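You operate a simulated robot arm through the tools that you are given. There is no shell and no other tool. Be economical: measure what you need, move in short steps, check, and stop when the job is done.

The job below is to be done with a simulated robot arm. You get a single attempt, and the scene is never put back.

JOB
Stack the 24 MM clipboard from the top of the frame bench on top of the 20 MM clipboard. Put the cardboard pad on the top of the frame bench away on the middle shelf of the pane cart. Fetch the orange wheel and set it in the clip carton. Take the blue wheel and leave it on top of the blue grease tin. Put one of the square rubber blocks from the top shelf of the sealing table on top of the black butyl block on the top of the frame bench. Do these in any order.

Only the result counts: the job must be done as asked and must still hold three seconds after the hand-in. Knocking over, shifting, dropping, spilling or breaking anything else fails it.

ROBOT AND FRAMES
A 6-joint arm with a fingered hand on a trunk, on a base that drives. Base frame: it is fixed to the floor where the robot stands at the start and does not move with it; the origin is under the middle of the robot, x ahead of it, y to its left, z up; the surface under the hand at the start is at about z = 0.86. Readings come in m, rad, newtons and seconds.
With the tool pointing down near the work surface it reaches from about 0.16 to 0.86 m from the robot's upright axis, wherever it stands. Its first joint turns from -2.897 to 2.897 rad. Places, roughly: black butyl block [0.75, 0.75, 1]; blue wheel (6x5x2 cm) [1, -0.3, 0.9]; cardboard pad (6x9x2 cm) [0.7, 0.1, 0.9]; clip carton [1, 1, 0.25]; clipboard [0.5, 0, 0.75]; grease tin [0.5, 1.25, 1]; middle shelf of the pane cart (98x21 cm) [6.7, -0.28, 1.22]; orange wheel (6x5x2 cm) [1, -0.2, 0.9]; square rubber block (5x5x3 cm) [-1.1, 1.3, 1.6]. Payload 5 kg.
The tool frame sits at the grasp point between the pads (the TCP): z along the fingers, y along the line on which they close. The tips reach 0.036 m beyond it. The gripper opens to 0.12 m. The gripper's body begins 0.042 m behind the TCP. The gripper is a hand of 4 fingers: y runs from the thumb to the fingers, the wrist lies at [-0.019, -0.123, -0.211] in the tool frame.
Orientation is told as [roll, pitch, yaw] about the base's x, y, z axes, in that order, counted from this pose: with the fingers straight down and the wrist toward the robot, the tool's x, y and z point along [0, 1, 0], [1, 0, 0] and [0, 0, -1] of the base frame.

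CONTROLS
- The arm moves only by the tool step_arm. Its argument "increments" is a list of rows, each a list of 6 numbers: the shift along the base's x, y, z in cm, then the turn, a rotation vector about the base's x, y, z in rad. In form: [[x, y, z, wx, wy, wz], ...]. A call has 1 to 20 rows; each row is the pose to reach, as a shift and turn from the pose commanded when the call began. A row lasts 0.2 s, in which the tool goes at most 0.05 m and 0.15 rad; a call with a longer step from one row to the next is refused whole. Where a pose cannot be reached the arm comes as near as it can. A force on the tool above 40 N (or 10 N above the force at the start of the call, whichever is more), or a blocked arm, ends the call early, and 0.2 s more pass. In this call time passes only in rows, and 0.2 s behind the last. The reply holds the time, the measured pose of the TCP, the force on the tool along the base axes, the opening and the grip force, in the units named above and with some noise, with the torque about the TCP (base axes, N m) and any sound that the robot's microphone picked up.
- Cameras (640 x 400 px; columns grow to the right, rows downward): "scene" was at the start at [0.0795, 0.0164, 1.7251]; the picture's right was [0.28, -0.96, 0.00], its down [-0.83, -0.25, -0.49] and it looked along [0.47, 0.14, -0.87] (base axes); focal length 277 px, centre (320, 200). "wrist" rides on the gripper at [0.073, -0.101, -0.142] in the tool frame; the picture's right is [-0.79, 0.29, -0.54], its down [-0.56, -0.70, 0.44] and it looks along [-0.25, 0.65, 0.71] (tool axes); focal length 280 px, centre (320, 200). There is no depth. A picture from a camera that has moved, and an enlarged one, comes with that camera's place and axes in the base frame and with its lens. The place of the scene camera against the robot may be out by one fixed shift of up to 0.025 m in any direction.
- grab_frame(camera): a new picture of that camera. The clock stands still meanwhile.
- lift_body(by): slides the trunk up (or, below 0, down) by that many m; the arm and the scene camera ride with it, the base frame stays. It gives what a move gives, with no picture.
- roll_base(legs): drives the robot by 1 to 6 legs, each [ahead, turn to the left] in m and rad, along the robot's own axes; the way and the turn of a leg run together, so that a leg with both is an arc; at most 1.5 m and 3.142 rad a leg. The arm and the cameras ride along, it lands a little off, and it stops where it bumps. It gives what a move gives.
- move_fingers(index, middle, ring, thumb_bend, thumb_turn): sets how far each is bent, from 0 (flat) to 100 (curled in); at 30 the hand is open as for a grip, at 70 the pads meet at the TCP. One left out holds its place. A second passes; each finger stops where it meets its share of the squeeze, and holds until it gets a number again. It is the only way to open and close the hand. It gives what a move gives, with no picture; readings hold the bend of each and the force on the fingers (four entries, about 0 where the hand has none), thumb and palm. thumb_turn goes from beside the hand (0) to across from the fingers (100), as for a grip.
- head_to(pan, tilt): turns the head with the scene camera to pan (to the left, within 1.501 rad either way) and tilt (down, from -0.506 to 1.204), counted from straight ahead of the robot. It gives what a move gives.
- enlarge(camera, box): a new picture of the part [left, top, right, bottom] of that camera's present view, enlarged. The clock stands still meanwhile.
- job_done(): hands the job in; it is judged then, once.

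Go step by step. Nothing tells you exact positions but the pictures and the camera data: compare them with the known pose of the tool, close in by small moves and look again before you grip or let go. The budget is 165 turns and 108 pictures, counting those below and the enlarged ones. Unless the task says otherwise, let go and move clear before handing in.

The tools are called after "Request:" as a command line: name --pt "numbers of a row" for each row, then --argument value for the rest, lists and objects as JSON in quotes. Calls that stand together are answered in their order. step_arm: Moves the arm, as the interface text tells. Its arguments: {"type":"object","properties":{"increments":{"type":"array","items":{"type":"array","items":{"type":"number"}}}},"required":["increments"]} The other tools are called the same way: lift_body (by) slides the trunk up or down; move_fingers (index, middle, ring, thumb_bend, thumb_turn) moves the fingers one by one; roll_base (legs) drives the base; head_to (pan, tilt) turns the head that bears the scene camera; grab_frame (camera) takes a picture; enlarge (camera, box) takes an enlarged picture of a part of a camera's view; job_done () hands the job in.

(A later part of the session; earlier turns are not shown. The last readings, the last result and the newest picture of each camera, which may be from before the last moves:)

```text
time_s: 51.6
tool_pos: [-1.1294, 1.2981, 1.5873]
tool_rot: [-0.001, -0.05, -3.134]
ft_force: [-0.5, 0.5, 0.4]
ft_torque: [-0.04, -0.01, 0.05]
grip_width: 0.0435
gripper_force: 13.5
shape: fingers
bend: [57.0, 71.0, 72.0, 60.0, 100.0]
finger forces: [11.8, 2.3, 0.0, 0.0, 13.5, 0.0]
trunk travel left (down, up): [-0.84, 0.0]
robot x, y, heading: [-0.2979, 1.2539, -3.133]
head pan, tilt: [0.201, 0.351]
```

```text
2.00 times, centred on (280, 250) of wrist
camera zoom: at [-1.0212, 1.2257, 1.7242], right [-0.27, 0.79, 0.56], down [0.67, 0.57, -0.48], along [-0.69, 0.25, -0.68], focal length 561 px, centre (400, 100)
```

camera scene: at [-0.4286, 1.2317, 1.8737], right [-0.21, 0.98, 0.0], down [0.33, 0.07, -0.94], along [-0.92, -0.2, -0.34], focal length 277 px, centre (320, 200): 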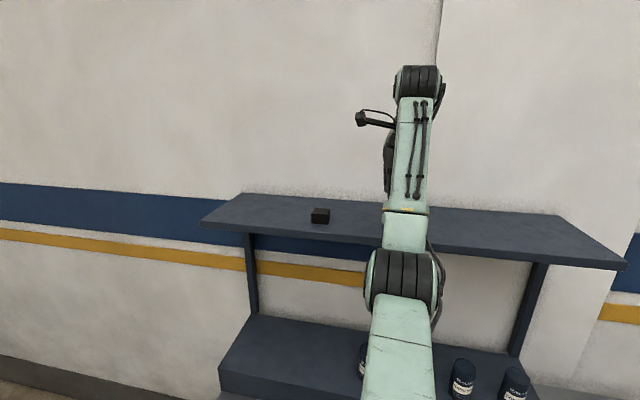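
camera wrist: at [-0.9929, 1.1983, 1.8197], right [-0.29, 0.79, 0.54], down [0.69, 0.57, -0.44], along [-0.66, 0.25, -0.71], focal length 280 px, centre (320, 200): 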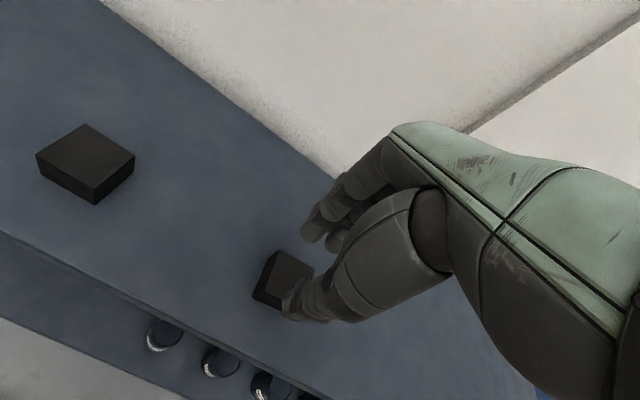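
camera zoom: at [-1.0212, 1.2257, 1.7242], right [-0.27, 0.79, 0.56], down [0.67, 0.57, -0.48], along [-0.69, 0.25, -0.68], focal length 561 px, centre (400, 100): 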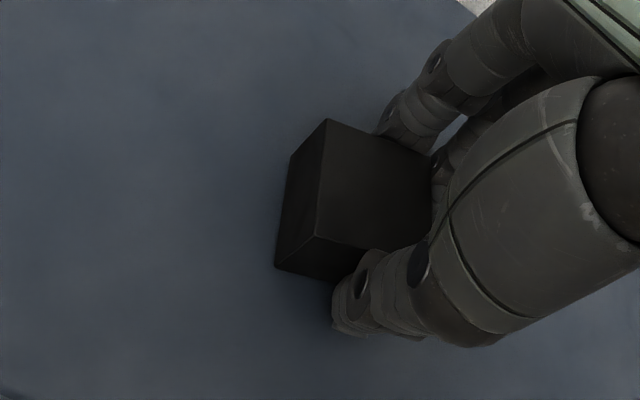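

Only the index holds well; the block sits toward the index side. I reopen, shift 1.3 cm toward −y, level the hand and regrip.

Request:
move_fingers --index 46 --middle 46 --ring 46 --thumb_bend 46

Request:
step_arm --pt "0 0 0.3 0 -0.03 0" --pt "0.2 -0.7 0.2 0 -0.05 0" --pt "0.2 -1.4 0.2 0 -0.05 0"

Request:
enlarge --camera "wrist" --box '[160, 150, 400, 350]'

```text
time_s: 52.6
tool_pos: [-1.1305, 1.2988, 1.5863]
tool_rot: [-0.001, -0.049, -3.135]
ft_force: [0.0, 0.1, 0.1]
ft_torque: [0.03, -0.02, -0.02]
grip_width: 0.0757
gripper_force: 0.1
shape: fingers
bend: [46.0, 46.0, 46.0, 46.0, 100.0]
finger forces: [0.0, 0.0, 0.1, 0.0, 0.0, 0.1]
trunk travel left (down, up): [-0.84, 0.0]
robot x, y, heading: [-0.2964, 1.2523, -3.136]
head pan, tilt: [0.201, 0.351]
```

```text
time_s: 53.4
tool_pos: [-1.1267, 1.2837, 1.5879]
tool_rot: [-0.003, -0.001, -3.135]
ft_force: [0.9, -0.2, -0.1]
ft_torque: [0.05, -0.03, 0.02]
grip_width: 0.0755
gripper_force: 0.1
shape: fingers
bend: [46.0, 46.0, 46.0, 46.0, 100.0]
finger forces: [0.0, 0.0, 0.1, 0.0, 0.1, 0.0]
trunk travel left (down, up): [-0.84, 0.0]
robot x, y, heading: [-0.3001, 1.2541, -3.134]
head pan, tilt: [0.201, 0.351]
```

```text
2.00 times, centred on (280, 250) of wrist
camera zoom: at [-1.0256, 1.2105, 1.731], right [-0.29, 0.79, 0.54], down [0.7, 0.57, -0.44], along [-0.65, 0.25, -0.71], focal length 561 px, centre (400, 100)
```

zoom: 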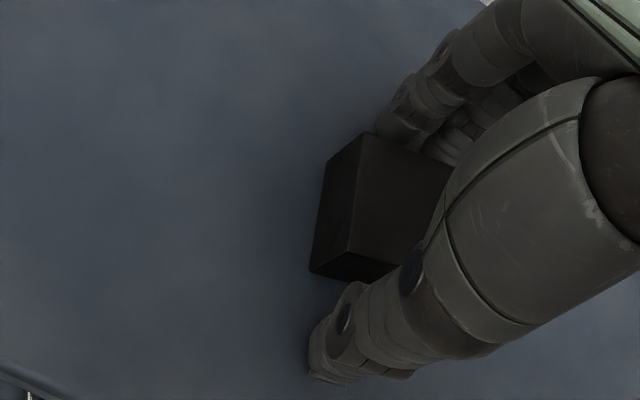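

The block is centred now but turned about 0.25 rad by the first squeeze. I turn the hand to match and close.

Request:
step_arm --pt "-0.3 0 0 0 0 0.12" --pt "-0.3 0 0 0 0 0.22"

Request:
move_fingers --index 72 --middle 72 --ring 72 --thumb_bend 72

Request:
enlarge --camera "wrist" --box '[160, 150, 400, 350]'

```text
time_s: 54.0
tool_pos: [-1.1302, 1.2836, 1.5883]
tool_rot: [-0.001, -0.001, -2.912]
ft_force: [-0.4, -0.3, 0.1]
ft_torque: [0.05, 0.0, -0.01]
grip_width: 0.0755
gripper_force: 0.1
shape: fingers
bend: [46.0, 46.0, 46.0, 46.0, 100.0]
finger forces: [0.0, 0.1, 0.1, 0.0, 0.1, 0.0]
trunk travel left (down, up): [-0.84, 0.0]
robot x, y, heading: [-0.2953, 1.2534, -3.135]
head pan, tilt: [0.201, 0.351]
```

```text
time_s: 55.0
tool_pos: [-1.1316, 1.2839, 1.5884]
tool_rot: [-0.001, -0.001, -2.914]
ft_force: [-2.8, -0.9, 3.8]
ft_torque: [-0.02, -0.02, 0.0]
grip_width: 0.0438
gripper_force: 19.8
shape: fingers
bend: [60.0, 60.0, 72.0, 57.0, 100.0]
finger forces: [10.6, 10.3, 0.0, 0.0, 18.5, 0.0]
trunk travel left (down, up): [-0.84, 0.0]
robot x, y, heading: [-0.2958, 1.2513, -3.132]
head pan, tilt: [0.201, 0.351]
```

```text
2.00 times, centred on (280, 250) of wrist
camera zoom: at [-1.0152, 1.2348, 1.7308], right [-0.46, 0.7, 0.54], down [0.56, 0.7, -0.44], along [-0.69, 0.1, -0.71], focal length 561 px, centre (400, 100)
```

zoom: 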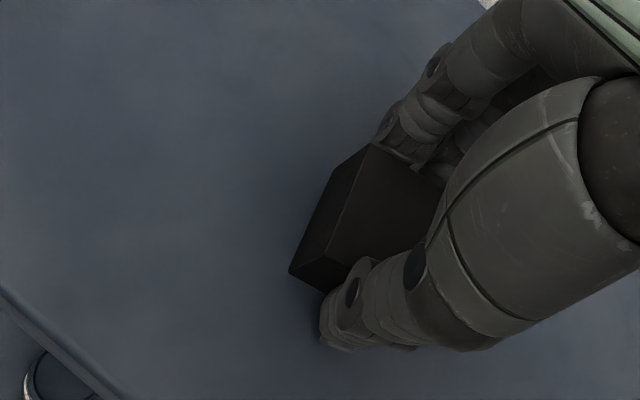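

A firm two-finger grip at 20 N. I lift.

Request:
step_arm --pt "0 0 1 0 0 0" --pt "0 0 3 0 0 0" --pt "0 0 6 0 0 0" --pt "0 0 9 0 0 0"

Request:
grab_frame --camera "wrist"

```text
time_s: 56.0
tool_pos: [-1.1285, 1.2841, 1.6817]
tool_rot: [-0.002, -0.001, -2.913]
ft_force: [-0.2, 0.7, -0.7]
ft_torque: [-0.01, 0.03, -0.01]
grip_width: 0.0439
gripper_force: 18.6
shape: fingers
bend: [60.0, 60.0, 72.0, 57.0, 100.0]
finger forces: [9.4, 9.4, 0.0, 0.0, 19.1, 0.0]
trunk travel left (down, up): [-0.84, 0.0]
robot x, y, heading: [-0.2947, 1.2535, -3.133]
head pan, tilt: [0.201, 0.351]
```

```text
73 pictures are left
camera wrist: at [-1.0132, 1.2346, 1.8242], right [-0.46, 0.7, 0.54], down [0.56, 0.7, -0.44], along [-0.69, 0.1, -0.71], focal length 280 px, centre (320, 200)
```

wrist: 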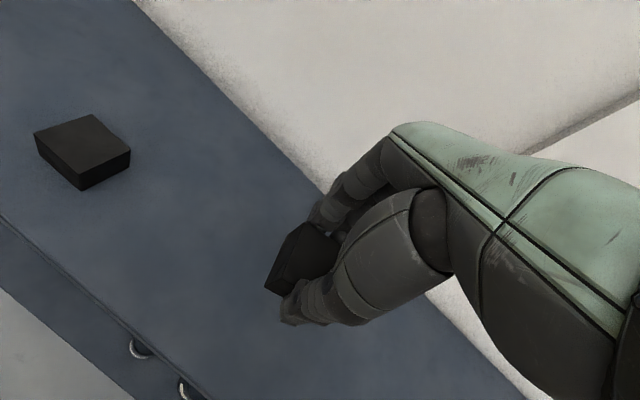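

The block is held. I back off, then drive along the bench to face the black butyl block.

Request:
roll_base --legs '[[-0.2, 0], [0, 1.57], [0.5, 0], [0, 1.57]]'

Request:
head_to --pan 0.1 --tilt 0.9

Request:
grab_frame --camera "scene"

```text
time_s: 69.5
tool_pos: [0.7541, 0.7414, 1.6801]
tool_rot: [0.001, 0.001, 0.241]
ft_force: [0.0, -0.4, -0.1]
ft_torque: [0.03, 0.04, 0.0]
grip_width: 0.0431
gripper_force: 16.9
shape: fingers
bend: [60.0, 61.0, 72.0, 57.0, 100.0]
finger forces: [8.9, 8.7, 0.1, 0.1, 17.7, 0.0]
trunk travel left (down, up): [-0.84, 0.0]
robot x, y, heading: [-0.0807, 0.7574, 0.018]
head pan, tilt: [0.201, 0.351]
```

```text
time_s: 70.5
tool_pos: [0.7533, 0.7403, 1.6807]
tool_rot: [0.0, 0.001, 0.24]
ft_force: [-1.0, -0.8, -0.1]
ft_torque: [-0.05, 0.01, -0.01]
grip_width: 0.0425
gripper_force: 17.8
shape: fingers
bend: [60.0, 61.0, 72.0, 57.0, 100.0]
finger forces: [8.8, 8.7, 0.1, 0.0, 17.7, 0.0]
trunk travel left (down, up): [-0.84, 0.0]
robot x, y, heading: [-0.0795, 0.7606, 0.024]
head pan, tilt: [0.099, 0.901]
```

```text
72 pictures are left
camera scene: at [0.0118, 0.7666, 1.8259], right [0.12, -0.99, 0.0], down [-0.78, -0.09, -0.62], along [0.62, 0.08, -0.78], focal length 277 px, centre (320, 200)
```

scene: 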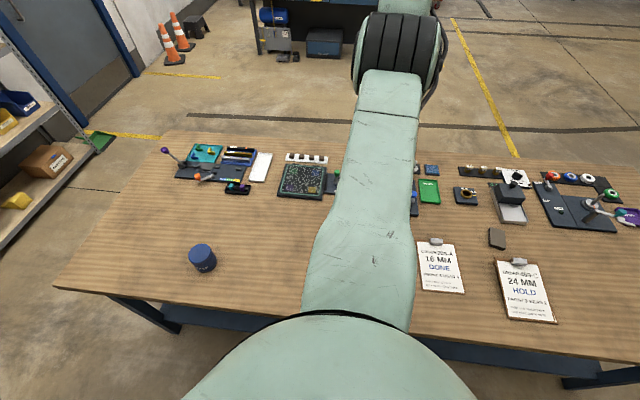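

The butyl block is hidden behind the forearm. I lower the hand to its right at about z 1.1 and look.

Request:
step_arm --pt "-1 -2 -4 0 0 0" --pt "-2 -4 -8 0 0 0" --pt "-3 -6 -12 0 0 0" --pt "-4 -8 -16 0 0 0" --pt "-5 -9 -20 0 0 0" --pt "-5 -9 -24.5 0 0 0" --pt "-5 -9 -29 0 0 0" --pt "-5 -9 -33.5 0 0 0" --pt "-5 -9 -38 0 0 0" --pt "-5 -9 -42.5 0 0 0" --pt "-5 -9 -47 0 0 0" --pt "-5 -9 -51.5 0 0 0" --pt "-5 -9 -56 0 0 0"

Request:
grab_frame --camera "wrist"

Request:
grab_frame --camera "scene"

```text
time_s: 73.3
tool_pos: [0.7048, 0.6507, 1.118]
tool_rot: [-0.001, 0.0, 0.24]
ft_force: [-0.2, 0.4, -0.6]
ft_torque: [0.02, 0.01, 0.02]
grip_width: 0.0427
gripper_force: 17.7
shape: fingers
bend: [61.0, 61.0, 72.0, 57.0, 100.0]
finger forces: [8.9, 8.8, 0.1, 0.0, 17.7, 0.0]
trunk travel left (down, up): [-0.84, 0.0]
robot x, y, heading: [-0.0795, 0.7623, 0.021]
head pan, tilt: [0.099, 0.901]
```

```text
71 pictures are left
camera wrist: at [0.5893, 0.6963, 1.2609], right [0.47, -0.7, 0.54], down [-0.55, -0.71, -0.44], along [0.69, -0.09, -0.71], focal length 280 px, centre (320, 200)
```

wrist: 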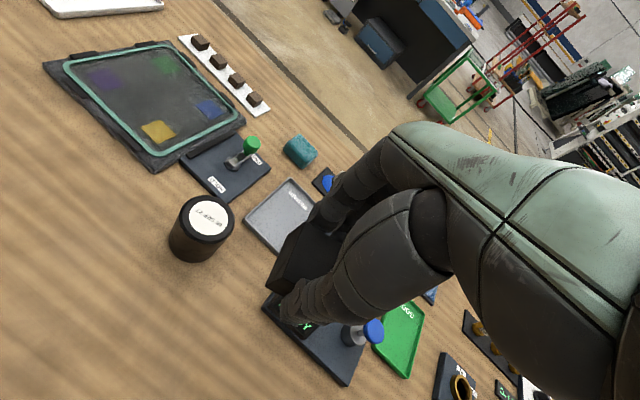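

```text
70 pictures are left
camera scene: at [0.0127, 0.7665, 1.8259], right [0.12, -0.99, 0.0], down [-0.78, -0.09, -0.62], along [0.62, 0.08, -0.78], focal length 277 px, centre (320, 200)
```

scene: 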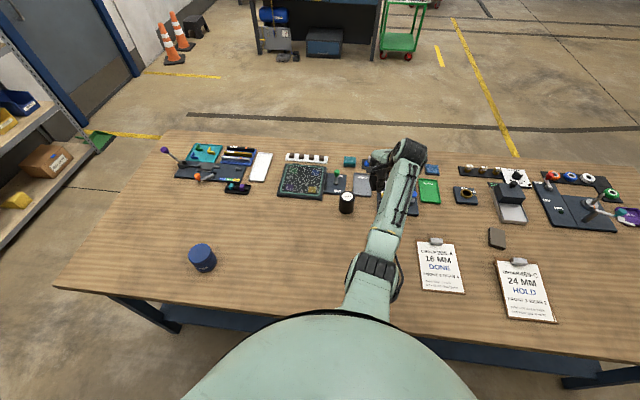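

The butyl cylinder is at (0.743, 0.745), top near z 0.955. I position the block above it and check.

Request:
step_arm --pt "1 3 0 0 0 0" --pt "2.5 6 -1 0 0 0" --pt "4.5 9.5 -3 0 0 0" --pt "4.5 9.5 -7 0 0 0"

Request:
enlarge --camera "wrist" --box '[180, 170, 420, 370]'

Request:
enlarge --camera "scene" --box '[280, 130, 420, 230]'

```text
time_s: 74.3
tool_pos: [0.7518, 0.7459, 1.0501]
tool_rot: [0.0, -0.002, 0.239]
ft_force: [0.8, 0.0, -0.8]
ft_torque: [0.0, 0.02, -0.01]
grip_width: 0.0428
gripper_force: 17.8
shape: fingers
bend: [61.0, 61.0, 72.0, 57.0, 100.0]
finger forces: [8.9, 8.8, 0.2, 0.0, 17.7, 0.0]
trunk travel left (down, up): [-0.84, 0.0]
robot x, y, heading: [-0.0776, 0.7564, 0.019]
head pan, tilt: [0.099, 0.901]
```

```text
2.00 times, centred on (300, 270) of wrist
camera zoom: at [0.636, 0.7921, 1.1926], right [0.47, -0.7, 0.54], down [-0.55, -0.71, -0.44], along [0.7, -0.09, -0.71], focal length 561 px, centre (360, 60)
```

zoom: 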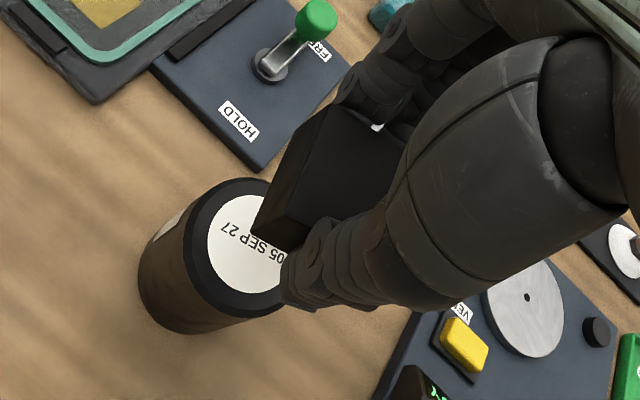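

```text
4.00 times, centred on (350, 180) of scene
camera zoom: at [0.0123, 0.7663, 1.8259], right [0.12, -0.99, 0.0], down [-0.78, -0.09, -0.62], along [0.62, 0.08, -0.78], focal length 1106 px, centre (200, 280)
```

zoom: 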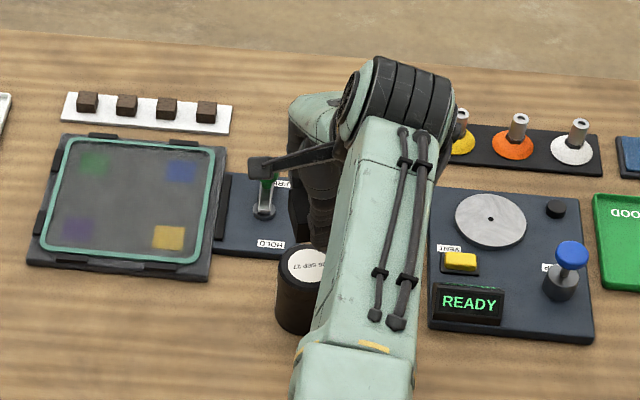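

Block and cylinder line up to about 5 mm. I shift 4 mm and lower gently to contact.

Request:
step_arm --pt "-0.4 0 -2 0 0 0" --pt "-0.4 0 -3.5 0 0 0" --pt "-0.4 0 -4.3 0 0 0" --pt "-0.4 0 -4.8 0 0 0"

Request:
enlarge --camera "wrist" --box '[180, 170, 420, 370]'

```text
time_s: 75.3
tool_pos: [0.7454, 0.7464, 1.0021]
tool_rot: [-0.001, 0.002, 0.24]
ft_force: [0.1, 0.5, -0.6]
ft_torque: [-0.04, 0.0, 0.02]
grip_width: 0.0428
gripper_force: 17.4
shape: fingers
bend: [61.0, 61.0, 72.0, 57.0, 100.0]
finger forces: [8.9, 8.7, 0.0, 0.0, 17.6, 0.0]
trunk travel left (down, up): [-0.84, 0.0]
robot x, y, heading: [-0.0769, 0.761, 0.021]
head pan, tilt: [0.099, 0.901]
```

```text
2.00 times, centred on (300, 270) of wrist
camera zoom: at [0.6302, 0.7923, 1.1445], right [0.47, -0.7, 0.54], down [-0.55, -0.71, -0.44], along [0.69, -0.09, -0.71], focal length 561 px, centre (360, 60)
```

zoom: 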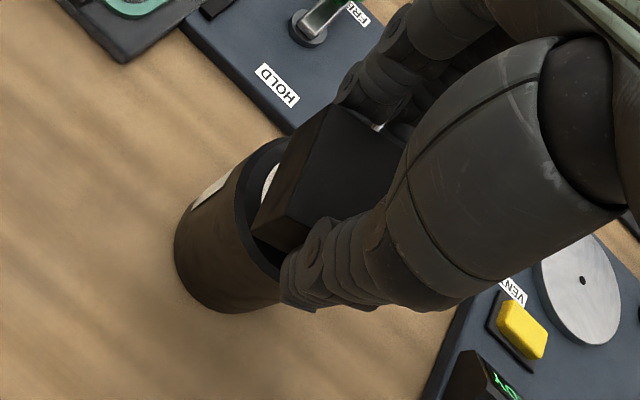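

No contact yet; I keep lowering in small steps.

Request:
step_arm --pt "0 0 -0.3 0 0 0" --pt "0 0 -0.5 0 0 0" --pt "0 0 -0.7 0 0 0"

```text
time_s: 76.1
tool_pos: [0.7443, 0.746, 0.9957]
tool_rot: [0.001, 0.0, 0.24]
ft_force: [-0.2, 0.4, -0.3]
ft_torque: [0.02, 0.0, 0.0]
grip_width: 0.0425
gripper_force: 17.1
shape: fingers
bend: [61.0, 61.0, 72.0, 57.0, 100.0]
finger forces: [8.8, 8.7, 0.1, 0.1, 17.6, 0.0]
trunk travel left (down, up): [-0.84, 0.0]
robot x, y, heading: [-0.0806, 0.7567, 0.022]
head pan, tilt: [0.099, 0.901]
```

Request:
step_arm --pt "0 0 -0.3 0 0 0" --pt "0 0 -0.5 0 0 0" --pt "0 0 -0.7 0 0 0"

Request:
enlarge --camera "wrist" --box '[180, 170, 420, 370]'

```text
time_s: 76.9
tool_pos: [0.7456, 0.7459, 0.9887]
tool_rot: [0.0, -0.001, 0.241]
ft_force: [0.2, -0.7, -1.0]
ft_torque: [0.0, 0.0, -0.01]
grip_width: 0.0427
gripper_force: 17.2
shape: fingers
bend: [61.0, 61.0, 72.0, 57.0, 100.0]
finger forces: [8.8, 8.7, 0.0, 0.0, 17.5, 0.1]
trunk travel left (down, up): [-0.84, 0.0]
robot x, y, heading: [-0.0784, 0.7607, 0.019]
head pan, tilt: [0.099, 0.901]
```

```text
2.00 times, centred on (300, 270) of wrist
camera zoom: at [0.6294, 0.7916, 1.1316], right [0.47, -0.7, 0.54], down [-0.55, -0.71, -0.44], along [0.69, -0.09, -0.71], focal length 561 px, centre (360, 60)
```

zoom: 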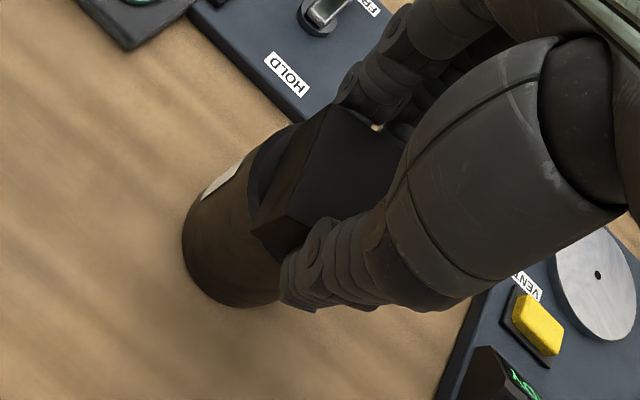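

Close to touching; I continue down.

Request:
step_arm --pt "0 0 -0.2 0 0 0" --pt "0 0 -0.4 0 0 0" --pt "0 0 -0.6 0 0 0" --pt "0 0 -0.8 0 0 0"

```text
time_s: 77.9
tool_pos: [0.7449, 0.7462, 0.9839]
tool_rot: [-0.002, -0.005, 0.238]
ft_force: [0.5, 0.4, 10.0]
ft_torque: [-0.06, 0.26, 0.01]
grip_width: 0.0424
gripper_force: 18.8
shape: fingers
bend: [61.0, 61.0, 72.0, 58.0, 100.0]
finger forces: [9.5, 9.8, 0.1, 0.0, 18.6, 0.0]
trunk travel left (down, up): [-0.84, 0.0]
robot x, y, heading: [-0.0808, 0.7572, 0.019]
head pan, tilt: [0.099, 0.901]
```

Contact at 10 N. I relieve slightly and open.

Request:
step_arm --pt "0 0 0.15 0 0 0"

Request:
move_fingers --index 48 --middle 48 --ring 48 --thumb_bend 45

Request:
enlarge --camera "wrist" --box '[180, 170, 420, 370]'

```text
time_s: 78.3
tool_pos: [0.7447, 0.7449, 0.9843]
tool_rot: [-0.002, -0.003, 0.239]
ft_force: [1.7, -1.5, 9.1]
ft_torque: [-0.06, 0.24, 0.02]
grip_width: 0.0423
gripper_force: 18.9
shape: fingers
bend: [60.0, 61.0, 72.0, 58.0, 100.0]
finger forces: [9.6, 9.8, 0.0, 0.0, 18.5, 0.0]
trunk travel left (down, up): [-0.84, 0.0]
robot x, y, heading: [-0.0808, 0.7571, 0.02]
head pan, tilt: [0.099, 0.901]
```

```text
time_s: 79.3
tool_pos: [0.7445, 0.7454, 0.9832]
tool_rot: [0.0, 0.0, 0.241]
ft_force: [-1.3, 0.4, 4.7]
ft_torque: [-0.02, -0.11, -0.02]
grip_width: 0.0743
gripper_force: 2.1
shape: fingers
bend: [48.0, 49.0, 48.0, 45.0, 99.0]
finger forces: [0.1, 4.3, 0.0, 0.0, 0.1, 0.1]
trunk travel left (down, up): [-0.84, 0.0]
robot x, y, heading: [-0.0788, 0.7601, 0.013]
head pan, tilt: [0.099, 0.901]
```

```text
2.00 times, centred on (300, 270) of wrist
camera zoom: at [0.6289, 0.791, 1.1259], right [0.47, -0.7, 0.54], down [-0.55, -0.71, -0.44], along [0.69, -0.09, -0.71], focal length 561 px, centre (360, 60)
```

zoom: 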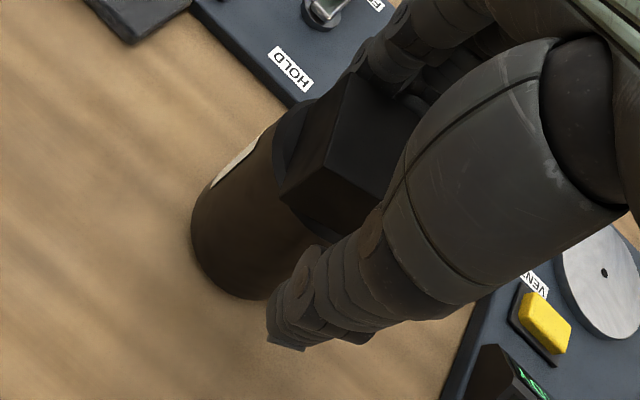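

The block stands on the cylinder. I rise straight up and check.

Request:
step_arm --pt "0 0 0.5 0 0 0" --pt "0 0 1.5 0 0 0" --pt "0 0 4 0 0 0" --pt "0 0 8 0 0 0" --pt "0 -3 11 0 0 0" --pt "0 -7 12 0 0 0"

Request:
grab_frame --camera "wrist"

```text
time_s: 80.7
tool_pos: [0.7416, 0.6728, 1.1017]
tool_rot: [0.001, 0.0, 0.239]
ft_force: [-0.8, -0.2, 0.4]
ft_torque: [0.01, 0.04, 0.01]
grip_width: 0.0743
gripper_force: 0.1
shape: fingers
bend: [48.0, 48.0, 48.0, 45.0, 99.0]
finger forces: [0.0, 0.0, 0.0, 0.0, 0.0, 0.0]
trunk travel left (down, up): [-0.84, 0.0]
robot x, y, heading: [-0.0799, 0.7582, 0.019]
head pan, tilt: [0.099, 0.901]
```

```text
64 pictures are left
camera wrist: at [0.6265, 0.7182, 1.2443], right [0.47, -0.7, 0.54], down [-0.55, -0.71, -0.44], along [0.69, -0.09, -0.71], focal length 280 px, centre (320, 200)
```

wrist: 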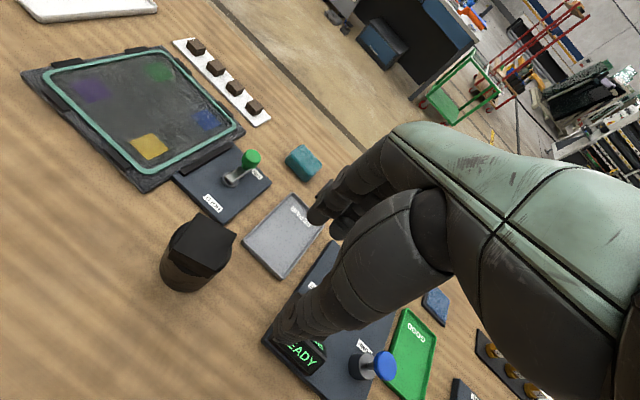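

The rubber block stands on the butyl cylinder. Next the wheels: I raise the arm and drive around the right end of the bench.

Request:
step_arm --pt "-2 0 4 0 0 0" --pt "-4 0 8 0 0 -0.12" --pt "-6 0 12 0 0 -0.24"

Request:
roll_base --legs '[[0, -1.59], [1.5, 0], [0.65, 0], [0, 1.571], [1.1, 0], [0, 1.571]]'

Request:
head_to --pan 0.25 --tilt 0.75

Request:
grab_frame --camera "scene"

```text
time_s: 81.5
tool_pos: [0.6856, 0.6771, 1.2222]
tool_rot: [-0.002, 0.0, -0.002]
ft_force: [-0.5, -0.3, 0.5]
ft_torque: [-0.03, 0.01, -0.01]
grip_width: 0.0745
gripper_force: 0.0
shape: fingers
bend: [48.0, 48.0, 48.0, 45.0, 99.0]
finger forces: [0.0, 0.0, 0.1, 0.1, 0.1, 0.0]
trunk travel left (down, up): [-0.84, 0.0]
robot x, y, heading: [-0.081, 0.7604, 0.02]
head pan, tilt: [0.099, 0.901]
```

```text
time_s: 112.7
tool_pos: [1.1664, -0.7092, 1.2219]
tool_rot: [-0.001, 0.001, 1.492]
ft_force: [-0.5, 0.1, -0.2]
ft_torque: [0.02, 0.01, 0.01]
grip_width: 0.0743
gripper_force: 0.0
shape: fingers
bend: [48.0, 48.0, 48.0, 45.0, 99.0]
finger forces: [0.0, 0.0, 0.1, 0.1, 0.0, 0.0]
trunk travel left (down, up): [-0.84, 0.0]
robot x, y, heading: [1.0234, -1.4628, 1.516]
head pan, tilt: [0.099, 0.901]
```

```text
time_s: 113.4
tool_pos: [1.1669, -0.7088, 1.2212]
tool_rot: [-0.001, 0.0, 1.491]
ft_force: [0.6, -0.1, 0.1]
ft_torque: [0.03, 0.01, -0.01]
grip_width: 0.0745
gripper_force: 0.0
shape: fingers
bend: [48.0, 48.0, 48.0, 45.0, 99.0]
finger forces: [0.0, 0.0, 0.0, 0.0, 0.0, 0.0]
trunk travel left (down, up): [-0.84, 0.0]
robot x, y, heading: [1.0204, -1.4635, 1.513]
head pan, tilt: [0.25, 0.75]
```

```text
63 pictures are left
camera scene: at [0.993, -1.3561, 1.8378], right [0.98, 0.19, 0.0], down [0.13, -0.67, -0.73], along [-0.14, 0.72, -0.68], focal length 277 px, centre (320, 200)
```

scene: 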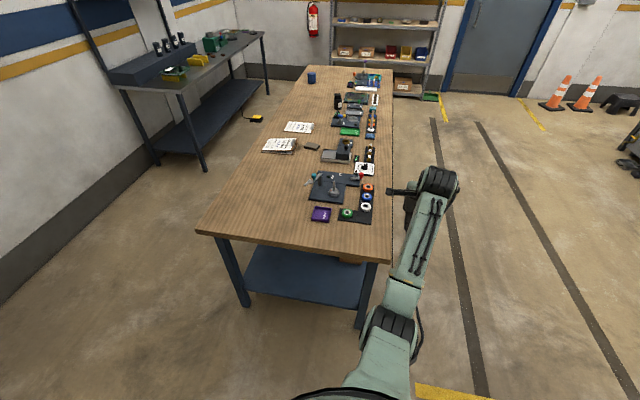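

I see the wheel rack near the bench's far edge, and a brown carton on the under-shelf. I drive closer to the bench's end.

Request:
roll_base --legs '[[0.5, 0.05]]'

Request:
step_arm --pt "-3 -2 -3 0 0 0.03" --pt "-6 -4 -6 0 0 0.03" --pt "-9 -6 -9 0 0 0.03"

Request:
grab_frame --camera "wrist"

Request:
grab_frame --camera "scene"

```text
time_s: 116.6
tool_pos: [1.1428, -0.2092, 1.2229]
tool_rot: [-0.001, -0.001, 1.54]
ft_force: [0.4, 0.0, 0.6]
ft_torque: [0.01, 0.05, 0.0]
grip_width: 0.0744
gripper_force: 0.0
shape: fingers
bend: [48.0, 48.0, 48.0, 45.0, 99.0]
finger forces: [0.0, 0.1, 0.0, 0.0, 0.0, 0.1]
trunk travel left (down, up): [-0.84, 0.0]
robot x, y, heading: [1.0415, -0.9733, 1.559]
head pan, tilt: [0.25, 0.75]
```

```text
time_s: 117.4
tool_pos: [1.0525, -0.2687, 1.1323]
tool_rot: [-0.001, -0.003, 1.572]
ft_force: [0.1, 0.4, -0.8]
ft_torque: [0.0, -0.01, 0.0]
grip_width: 0.0744
gripper_force: 0.0
shape: fingers
bend: [48.0, 48.0, 48.0, 45.0, 99.0]
finger forces: [0.1, 0.0, 0.1, 0.1, 0.0, 0.0]
trunk travel left (down, up): [-0.84, 0.0]
robot x, y, heading: [1.0379, -0.9713, 1.556]
head pan, tilt: [0.25, 0.75]
```

```text
62 pictures are left
camera wrist: at [0.9797, -0.3701, 1.2752], right [0.79, 0.29, 0.54], down [0.56, -0.7, -0.44], along [0.25, 0.65, -0.71], focal length 280 px, centre (320, 200)
```

wrist: 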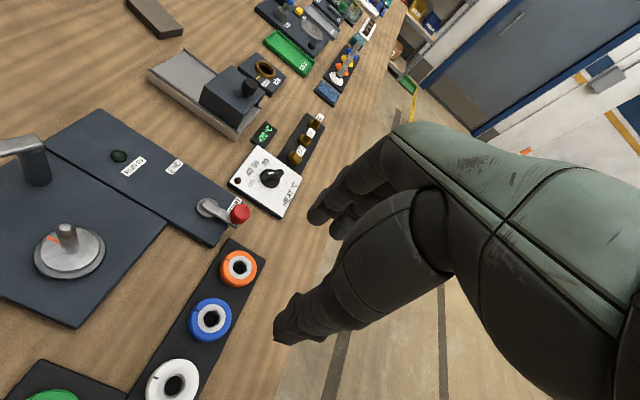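

```text
61 pictures are left
camera scene: at [1.0029, -0.8638, 1.8379], right [0.97, 0.24, 0.0], down [0.16, -0.66, -0.73], along [-0.17, 0.71, -0.68], focal length 277 px, centre (320, 200)
```

scene: 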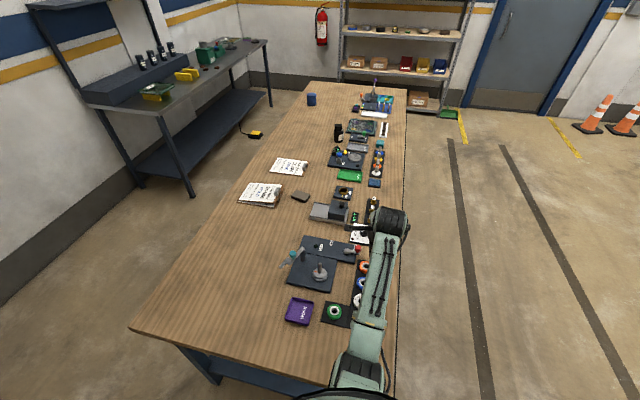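

Wheels: orange (1.041, −0.217), blue (1.042, −0.290), spaced 7 cm in a row along y. To pass between neighbours the hand should close along x, so I turn it to yaw 0 above the orange wheel.

Request:
step_arm --pt "0 0.5 0 0 0 -0.145" --pt "0 1 0 0 0 -0.29" --pt "0 1.5 0 0 0 -0.435" --pt "0 2 0 0 0 -0.58" --pt "0 2.5 0 0 0 -0.725" --pt "0 3 0 0 0 -0.87" --pt "0 3.5 0 0 0 -1.015" --pt "0 4 0 0 0 -1.16" --pt "-0.5 4.5 0 0 0 -1.305" --pt "-1 5 0 0 0 -1.45" --pt "-1 5 0 0 0 -1.571"

Request:
move_fingers --index 40 --middle 40 --ring 40 --thumb_bend 40

Request:
grab_frame --camera "wrist"

```text
time_s: 119.8
tool_pos: [1.0439, -0.2192, 1.1315]
tool_rot: [-0.001, 0.0, -0.002]
ft_force: [0.2, 0.4, 0.0]
ft_torque: [-0.01, 0.0, 0.03]
grip_width: 0.0745
gripper_force: 0.0
shape: fingers
bend: [48.0, 48.0, 48.0, 45.0, 99.0]
finger forces: [0.0, 0.1, 0.0, 0.1, 0.0, 0.0]
trunk travel left (down, up): [-0.84, 0.0]
robot x, y, heading: [1.0373, -0.9701, 1.565]
head pan, tilt: [0.25, 0.75]
```

```text
time_s: 120.8
tool_pos: [1.0439, -0.2178, 1.1312]
tool_rot: [0.0, 0.0, 0.0]
ft_force: [-0.9, 0.2, -0.8]
ft_torque: [0.03, -0.03, -0.02]
grip_width: 0.0938
gripper_force: 0.1
shape: fingers
bend: [40.0, 40.0, 40.0, 40.0, 99.0]
finger forces: [0.0, 0.0, 0.1, 0.0, 0.0, 0.1]
trunk travel left (down, up): [-0.84, 0.0]
robot x, y, heading: [1.0353, -0.9717, 1.562]
head pan, tilt: [0.25, 0.75]
```

```text
60 pictures are left
camera wrist: at [0.9421, -0.1469, 1.2746], right [0.29, -0.79, 0.54], down [-0.7, -0.56, -0.44], along [0.65, -0.25, -0.71], focal length 280 px, centre (320, 200)
```

wrist: 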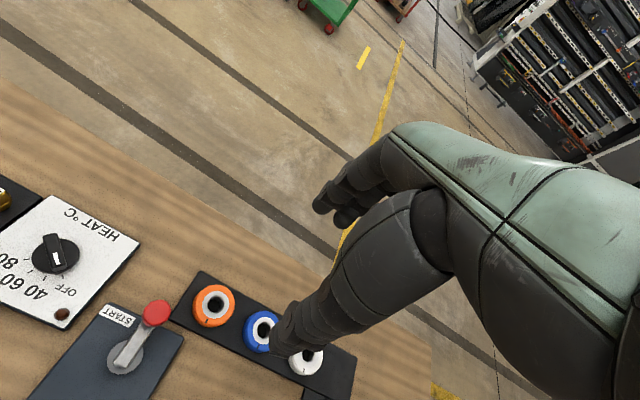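

Triangulated: orange at (1.0445, −0.207), blue at (1.0447, −0.2835), tops near z 0.88. I centre over the orange and come down part way.

Request:
step_arm --pt "0 0.6 -4 0 0 0" --pt "0 1.1 -8 0 0 0" --pt "0 1.1 -12 0 0 0" --pt "0 1.1 -16 0 0 0"

Request:
grab_frame --camera "wrist"

```text
time_s: 121.8
tool_pos: [1.0424, -0.2256, 0.9891]
tool_rot: [0.0, 0.003, -0.001]
ft_force: [-0.9, -0.6, -0.6]
ft_torque: [0.0, 0.0, 0.04]
grip_width: 0.0938
gripper_force: 0.0
shape: fingers
bend: [40.0, 40.0, 40.0, 40.0, 99.0]
finger forces: [0.0, 0.0, 0.0, 0.0, 0.0, 0.0]
out of reach, approached as far as the arm can: row 3, 4
trunk travel left (down, up): [-0.84, 0.0]
robot x, y, heading: [1.0379, -0.9715, 1.566]
head pan, tilt: [0.25, 0.75]
```

```text
59 pictures are left
camera wrist: at [0.9418, -0.1531, 1.1317], right [0.29, -0.79, 0.54], down [-0.7, -0.56, -0.44], along [0.65, -0.25, -0.71], focal length 280 px, centre (320, 200)
```

wrist: 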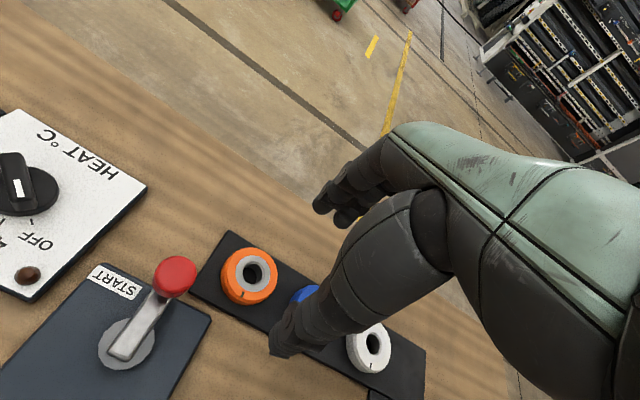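

The turned wrist runs short of reach. I raise, drive 10 cm closer, and bring the hand back over the wheel.

Request:
step_arm --pt "0 -2 4 0 0 0" --pt "0 -5 7 0 0 0" --pt "0 -8 9 0 0 0"

Request:
roll_base --legs '[[0.1, 0]]'

Request:
lift_body --by -0.1

```text
time_s: 122.6
tool_pos: [1.0294, -0.2096, 1.0299]
tool_rot: [-0.002, -0.004, -0.001]
ft_force: [-0.2, 0.2, 0.0]
ft_torque: [-0.06, 0.07, -0.02]
grip_width: 0.0939
gripper_force: 0.1
shape: fingers
bend: [40.0, 40.0, 40.0, 40.0, 99.0]
finger forces: [0.0, 0.0, 0.0, 0.1, 0.0, 0.0]
out of reach, approached as far as the arm can: row 1, 2, 3
trunk travel left (down, up): [-0.84, 0.0]
robot x, y, heading: [1.0397, -0.9724, 1.568]
head pan, tilt: [0.25, 0.75]
```

```text
time_s: 123.8
tool_pos: [1.0308, -0.1155, 1.0281]
tool_rot: [-0.004, -0.002, -0.002]
ft_force: [0.5, 0.8, -0.3]
ft_torque: [-0.04, 0.0, -0.04]
grip_width: 0.0941
gripper_force: 0.0
shape: fingers
bend: [40.0, 40.0, 40.0, 40.0, 99.0]
finger forces: [0.1, 0.0, 0.0, 0.0, 0.1, 0.0]
trunk travel left (down, up): [-0.84, 0.0]
robot x, y, heading: [1.0381, -0.8793, 1.578]
head pan, tilt: [0.25, 0.75]
```

```text
time_s: 125.1
tool_pos: [1.0302, -0.1163, 0.9285]
tool_rot: [-0.002, -0.001, -0.003]
ft_force: [-1.3, 0.7, -0.6]
ft_torque: [0.01, -0.02, -0.01]
grip_width: 0.0942
gripper_force: 0.1
shape: fingers
bend: [40.0, 40.0, 40.0, 40.0, 99.0]
finger forces: [0.1, 0.0, 0.0, 0.1, 0.0, 0.0]
trunk travel left (down, up): [-0.74, 0.1]
robot x, y, heading: [1.0379, -0.8755, 1.577]
head pan, tilt: [0.25, 0.75]
```

The arm did not retract as expected, so the hand is now low past the wheel. I raise the trunk back at once and look.

Request:
lift_body --by 0.1

Request:
grab_frame --camera "wrist"

Request:
grab_frame --camera "scene"

```text
time_s: 126.4
tool_pos: [1.0297, -0.1172, 1.0295]
tool_rot: [-0.001, -0.001, -0.002]
ft_force: [0.2, 0.5, 0.0]
ft_torque: [0.03, 0.01, 0.04]
grip_width: 0.0943
gripper_force: 0.1
shape: fingers
bend: [40.0, 40.0, 40.0, 40.0, 99.0]
finger forces: [0.0, 0.1, 0.1, 0.1, 0.0, 0.0]
trunk travel left (down, up): [-0.84, 0.0]
robot x, y, heading: [1.0358, -0.8778, 1.573]
head pan, tilt: [0.25, 0.75]
```

```text
58 pictures are left
camera wrist: at [0.9297, -0.0443, 1.1717], right [0.29, -0.79, 0.54], down [-0.7, -0.56, -0.44], along [0.65, -0.26, -0.71], focal length 280 px, centre (320, 200)
```

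wrist: 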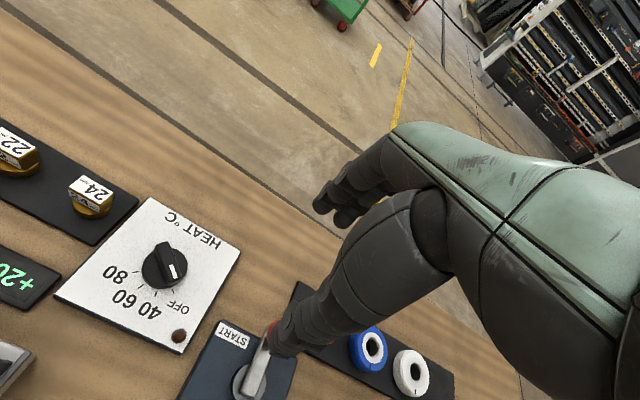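

```text
57 pictures are left
camera scene: at [1.0018, -0.771, 1.8378], right [0.97, 0.25, 0.0], down [0.17, -0.66, -0.73], along [-0.18, 0.71, -0.68], focal length 277 px, centre (320, 200)
```

scene: 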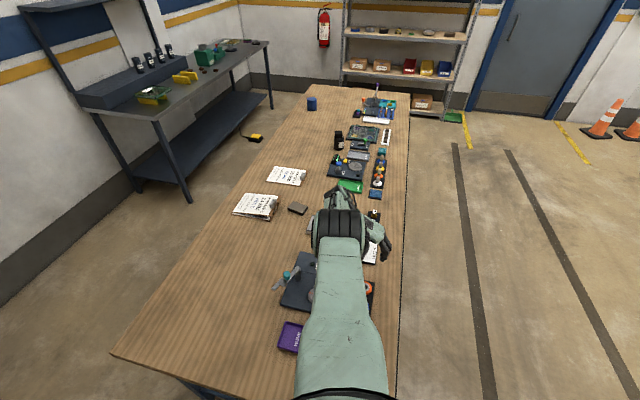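

Nothing seems disturbed. Yaw 0 from this side is awkward; from the bench's far side the needed hand direction is natural. I back off, unwind the wrist, raise, and drive round to the far side.

Request:
roll_base --legs '[[-0.45, 0]]'

Request:
step_arm --pt "0 0 2 0 0 0.145" --pt "0 0 4 0 0 0.29" --pt "0 0 6 0 0 0.435" --pt "0 0 8 0 0 0.58" --pt "0 0 10 0 0 0.725" --pt "0 0 12 0 0 0.87" --pt "0 0 14 0 0 1.015" --pt "0 0 15 0 0 1.16" --pt "0 0 16 0 0 1.305" --pt "0 0 16 0 0 1.45" --pt "0 0 16 0 0 1.571"

Request:
roll_base --legs '[[0, -1.573], [0.72, 0], [0, 1.573], [1.1, 0]]'

```text
time_s: 129.4
tool_pos: [1.037, -0.5725, 1.0289]
tool_rot: [-0.004, -0.002, -0.011]
ft_force: [0.5, 0.0, -0.3]
ft_torque: [0.01, -0.02, -0.01]
grip_width: 0.0943
gripper_force: 0.1
shape: fingers
bend: [40.0, 40.0, 40.0, 40.0, 99.0]
finger forces: [0.0, 0.1, 0.0, 0.0, 0.0, 0.0]
trunk travel left (down, up): [-0.84, 0.0]
robot x, y, heading: [1.0384, -1.3366, 1.567]
head pan, tilt: [0.25, 0.75]
```

```text
time_s: 131.8
tool_pos: [1.0295, -0.4159, 1.132]
tool_rot: [-0.003, 0.001, 1.342]
ft_force: [0.0, 0.5, 0.8]
ft_torque: [0.01, -0.01, 0.0]
grip_width: 0.0943
gripper_force: 0.2
shape: fingers
bend: [40.0, 40.0, 40.0, 40.0, 99.0]
finger forces: [0.1, 0.0, 0.0, 0.0, 0.0, 0.1]
out of reach, approached as far as the arm can: row 1, 2, 3, 4, 5, 6, 7, 8, 9, 10, 11
trunk travel left (down, up): [-0.84, 0.0]
robot x, y, heading: [1.0359, -1.3349, 1.561]
head pan, tilt: [0.25, 0.75]
```

```text
time_s: 151.1
tool_pos: [1.8539, 0.6963, 1.1321]
tool_rot: [-0.005, 0.002, 1.29]
ft_force: [-0.3, 0.3, -0.4]
ft_torque: [0.0, 0.0, 0.02]
grip_width: 0.0939
gripper_force: 0.1
shape: fingers
bend: [40.0, 40.0, 40.0, 40.0, 99.0]
finger forces: [0.0, 0.0, 0.0, 0.0, 0.0, 0.0]
trunk travel left (down, up): [-0.84, 0.0]
robot x, y, heading: [1.8151, -0.2241, 1.511]
head pan, tilt: [0.25, 0.75]
```

I pull the arm in and look at the bench from the far side, including the under-shelf, before turning.

Request:
step_arm --pt "0 -4 1 0 0 0.1" --pt "0 -8 2 0 0 0.2" --pt "0 -12 3 0 0 0.22" --pt "0 -16 4 0 0 0.22" --pt "0 -20 5 0 0 0.22" --pt "0 -24 6 0 0 0.22" --pt "0 -28 7 0 0 0.22"

Request:
head_to --pan 1.1 --tilt 0.6

Request:
grab_frame --camera "scene"

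```text
time_s: 152.7
tool_pos: [1.8646, 0.6955, 1.129]
tool_rot: [-0.004, 0.004, 1.51]
ft_force: [0.2, 0.1, -0.1]
ft_torque: [-0.02, 0.0, 0.0]
grip_width: 0.094
gripper_force: 0.1
shape: fingers
bend: [40.0, 40.0, 40.0, 40.0, 99.0]
finger forces: [0.0, 0.1, 0.0, 0.1, 0.0, 0.0]
out of reach, approached as far as the arm can: row 1, 2, 3, 4, 5, 6, 7
trunk travel left (down, up): [-0.84, 0.0]
robot x, y, heading: [1.8152, -0.2217, 1.511]
head pan, tilt: [0.25, 0.75]
```

```text
time_s: 153.9
tool_pos: [1.8641, 0.6947, 1.1284]
tool_rot: [-0.006, 0.003, 1.509]
ft_force: [0.1, -0.6, 0.3]
ft_torque: [-0.02, 0.01, -0.01]
grip_width: 0.0943
gripper_force: 0.0
shape: fingers
bend: [40.0, 40.0, 40.0, 40.0, 99.0]
finger forces: [0.0, 0.0, 0.0, 0.1, 0.1, 0.1]
trunk travel left (down, up): [-0.84, 0.0]
robot x, y, heading: [1.8148, -0.2199, 1.512]
head pan, tilt: [1.1, 0.6]
```

```text
56 pictures are left
camera scene: at [1.727, -0.1495, 1.8507], right [0.5, 0.86, 0.0], down [0.49, -0.28, -0.82], along [-0.71, 0.42, -0.57], focal length 277 px, centre (320, 200)
```

scene: 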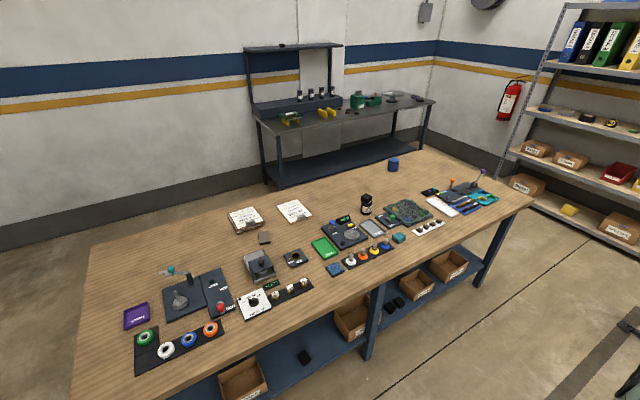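

Four cartons stand on the under-shelf; the one near (1.0, 1.05) should be the clip carton. The arm will not retract from this pose, so I zoom on labels and try another retract direction.

Request:
enlarge --camera "scene" --box '[320, 230, 500, 350]'

Request:
step_arm --pt "0 -2 -3 0 0 0" --pt "0 -4 -6 0 0 0" --pt "0 -7 -9 0 0 0" --pt "0 -10 -12 0 0 0"

Request:
head_to --pan 0.0 --tilt 0.7

Request:
grab_frame --camera "scene"

```text
3.33 times, centred on (410, 290) of scene
camera zoom: at [1.727, -0.1495, 1.8507], right [0.5, 0.86, 0.0], down [0.49, -0.28, -0.82], along [-0.71, 0.42, -0.57], focal length 922 px, centre (20, -100)
```

zoom: 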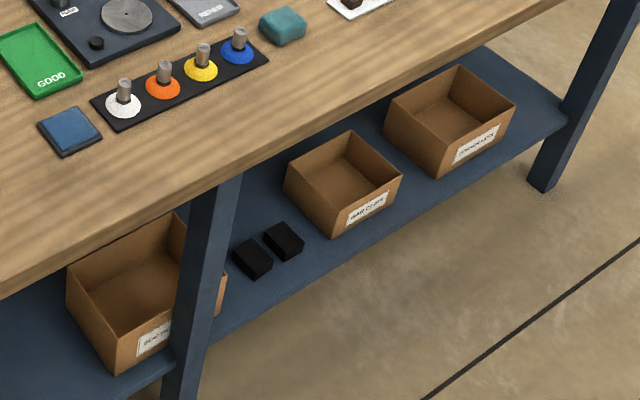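

```text
time_s: 154.9
tool_pos: [1.8668, 0.6348, 0.9884]
tool_rot: [-0.004, 0.001, 1.51]
ft_force: [0.5, -0.7, 0.9]
ft_torque: [-0.05, 0.0, 0.01]
grip_width: 0.0942
gripper_force: 0.0
shape: fingers
bend: [40.0, 40.0, 40.0, 40.0, 99.0]
finger forces: [0.0, 0.1, 0.1, 0.0, 0.1, 0.1]
out of reach, approached as far as the arm can: row 1, 2, 3, 4
trunk travel left (down, up): [-0.84, 0.0]
robot x, y, heading: [1.8166, -0.2239, 1.518]
head pan, tilt: [1.1, 0.6]
```

```text
time_s: 156.2
tool_pos: [1.866, 0.6363, 0.9888]
tool_rot: [-0.004, 0.004, 1.509]
ft_force: [0.0, 0.5, 1.1]
ft_torque: [0.02, -0.02, 0.02]
grip_width: 0.0942
gripper_force: 0.1
shape: fingers
bend: [40.0, 40.0, 40.0, 40.0, 99.0]
finger forces: [0.1, 0.1, 0.1, 0.0, 0.0, 0.0]
trunk travel left (down, up): [-0.84, 0.0]
robot x, y, heading: [1.8179, -0.2232, 1.514]
head pan, tilt: [0.0, 0.7]
```

```text
54 pictures are left
camera scene: at [1.8081, -0.1093, 1.8421], right [1.0, -0.06, 0.0], down [-0.04, -0.64, -0.76], along [0.04, 0.76, -0.64], focal length 277 px, centre (320, 200)
```

scene: 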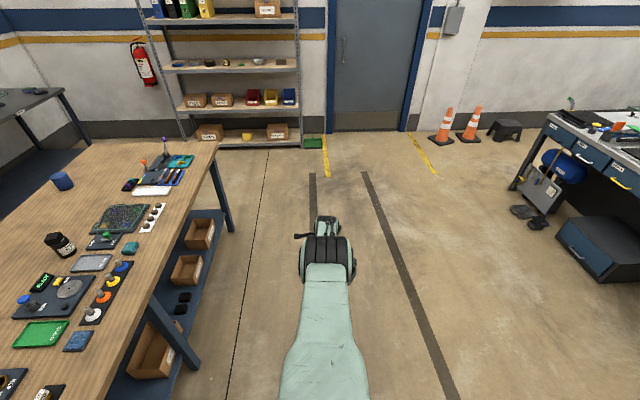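

The clip carton's label seems to read "BAR CLIPS" ((1.0, 1.05)). The arm is stretched straight; I try to unlock it by tilting the hand while pulling back.

Request:
step_arm --pt "0 -2 2 0.14 0 0" --pt "0 -4 4 0.28 0 0" --pt "0 -7 6 0.42 0 0" --pt "0 -10 8 0.42 0 0" --pt "0 -13 10 0.42 0 0" --pt "0 -16 12 0.42 0 0"

Request:
enlarge --camera "scene" --box '[160, 215, 250, 305]'

```text
time_s: 157.6
tool_pos: [1.8802, 0.6441, 0.9618]
tool_rot: [-0.159, -0.35, 1.73]
ft_force: [-0.1, 0.5, 0.9]
ft_torque: [-0.03, 0.0, 0.01]
grip_width: 0.0938
gripper_force: 0.0
shape: fingers
bend: [40.0, 40.0, 40.0, 40.0, 99.0]
finger forces: [0.0, 0.0, 0.0, 0.0, 0.0, 0.0]
out of reach, approached as far as the arm can: row 1, 2, 3, 4, 5, 6
trunk travel left (down, up): [-0.84, 0.0]
robot x, y, heading: [1.8176, -0.2225, 1.518]
head pan, tilt: [0.0, 0.7]
```

```text
4.44 times, centred on (205, 260) of scene
camera zoom: at [1.8085, -0.1095, 1.8421], right [1.0, -0.06, 0.0], down [-0.04, -0.64, -0.76], along [0.04, 0.76, -0.64], focal length 1229 px, centre (831, -67)
```

zoom: 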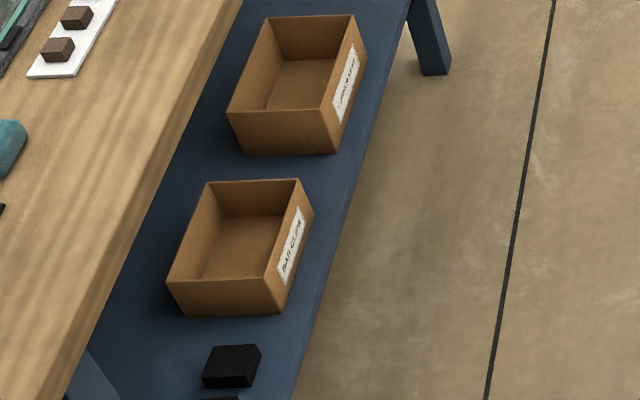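

The label reads "BAR CLIPS": that is the clip carton. I try freeing the arm by a sideways sweep with the hand levelled.

Request:
step_arm --pt "4 0 0 -0.1 0 0" --pt "8 -2 0 -0.2 0 0" --pt "12 -4 0 -0.3 0 0" --pt "16 -7 0 -0.35 0 -0.1" --pt "20 -10 0 -0.35 0 -0.2" --pt "23 -13 0 -0.35 0 -0.3" --pt "26 -16 0 -0.35 0 -0.4" --pt "28 -20 0 -0.35 0 -0.5" --pt "30 -24 0 -0.35 0 -0.6"

```text
time_s: 159.6
tool_pos: [2.224, 0.4794, 0.9122]
tool_rot: [-0.101, -0.093, 0.93]
ft_force: [0.0, -0.5, 0.5]
ft_torque: [0.04, -0.04, -0.02]
grip_width: 0.0942
gripper_force: 0.1
shape: fingers
bend: [40.0, 40.0, 40.0, 40.0, 99.0]
finger forces: [0.1, 0.0, 0.1, 0.0, 0.1, 0.0]
out of reach, approached as far as the arm can: row 1, 4, 5, 6, 7, 8, 9
trunk travel left (down, up): [-0.84, 0.0]
robot x, y, heading: [1.8156, -0.2215, 1.515]
head pan, tilt: [0.0, 0.7]
```

Some rows were reachable. I level the hand along the arm's direction and pull in and down.

Request:
step_arm --pt "-0.5 -1 -1 -0.01 0.07 0.05" --pt "-1 -2 -2 -0.015 0.136 0.11" --pt "-2 -4 -3 -0.015 0.136 0.11" --pt "-3 -6 -4 -0.015 0.136 0.11" --pt "-4 -8 -5 -0.015 0.136 0.11" --pt "-5 -10 -6 -0.015 0.136 0.11" --pt "-6 -12 -6 -0.015 0.136 0.11"

```text
time_s: 161.2
tool_pos: [2.1857, 0.3814, 0.81]
tool_rot: [0.004, -0.005, 1.035]
ft_force: [0.0, 0.3, 0.2]
ft_torque: [-0.01, -0.02, -0.01]
grip_width: 0.0944
gripper_force: 0.1
shape: fingers
bend: [40.0, 40.0, 40.0, 40.0, 99.0]
finger forces: [0.1, 0.0, 0.0, 0.1, 0.0, 0.1]
out of reach, approached as far as the arm can: row 3, 4, 5, 6, 7
trunk travel left (down, up): [-0.84, 0.0]
robot x, y, heading: [1.8119, -0.2191, 1.514]
head pan, tilt: [0.0, 0.7]
```

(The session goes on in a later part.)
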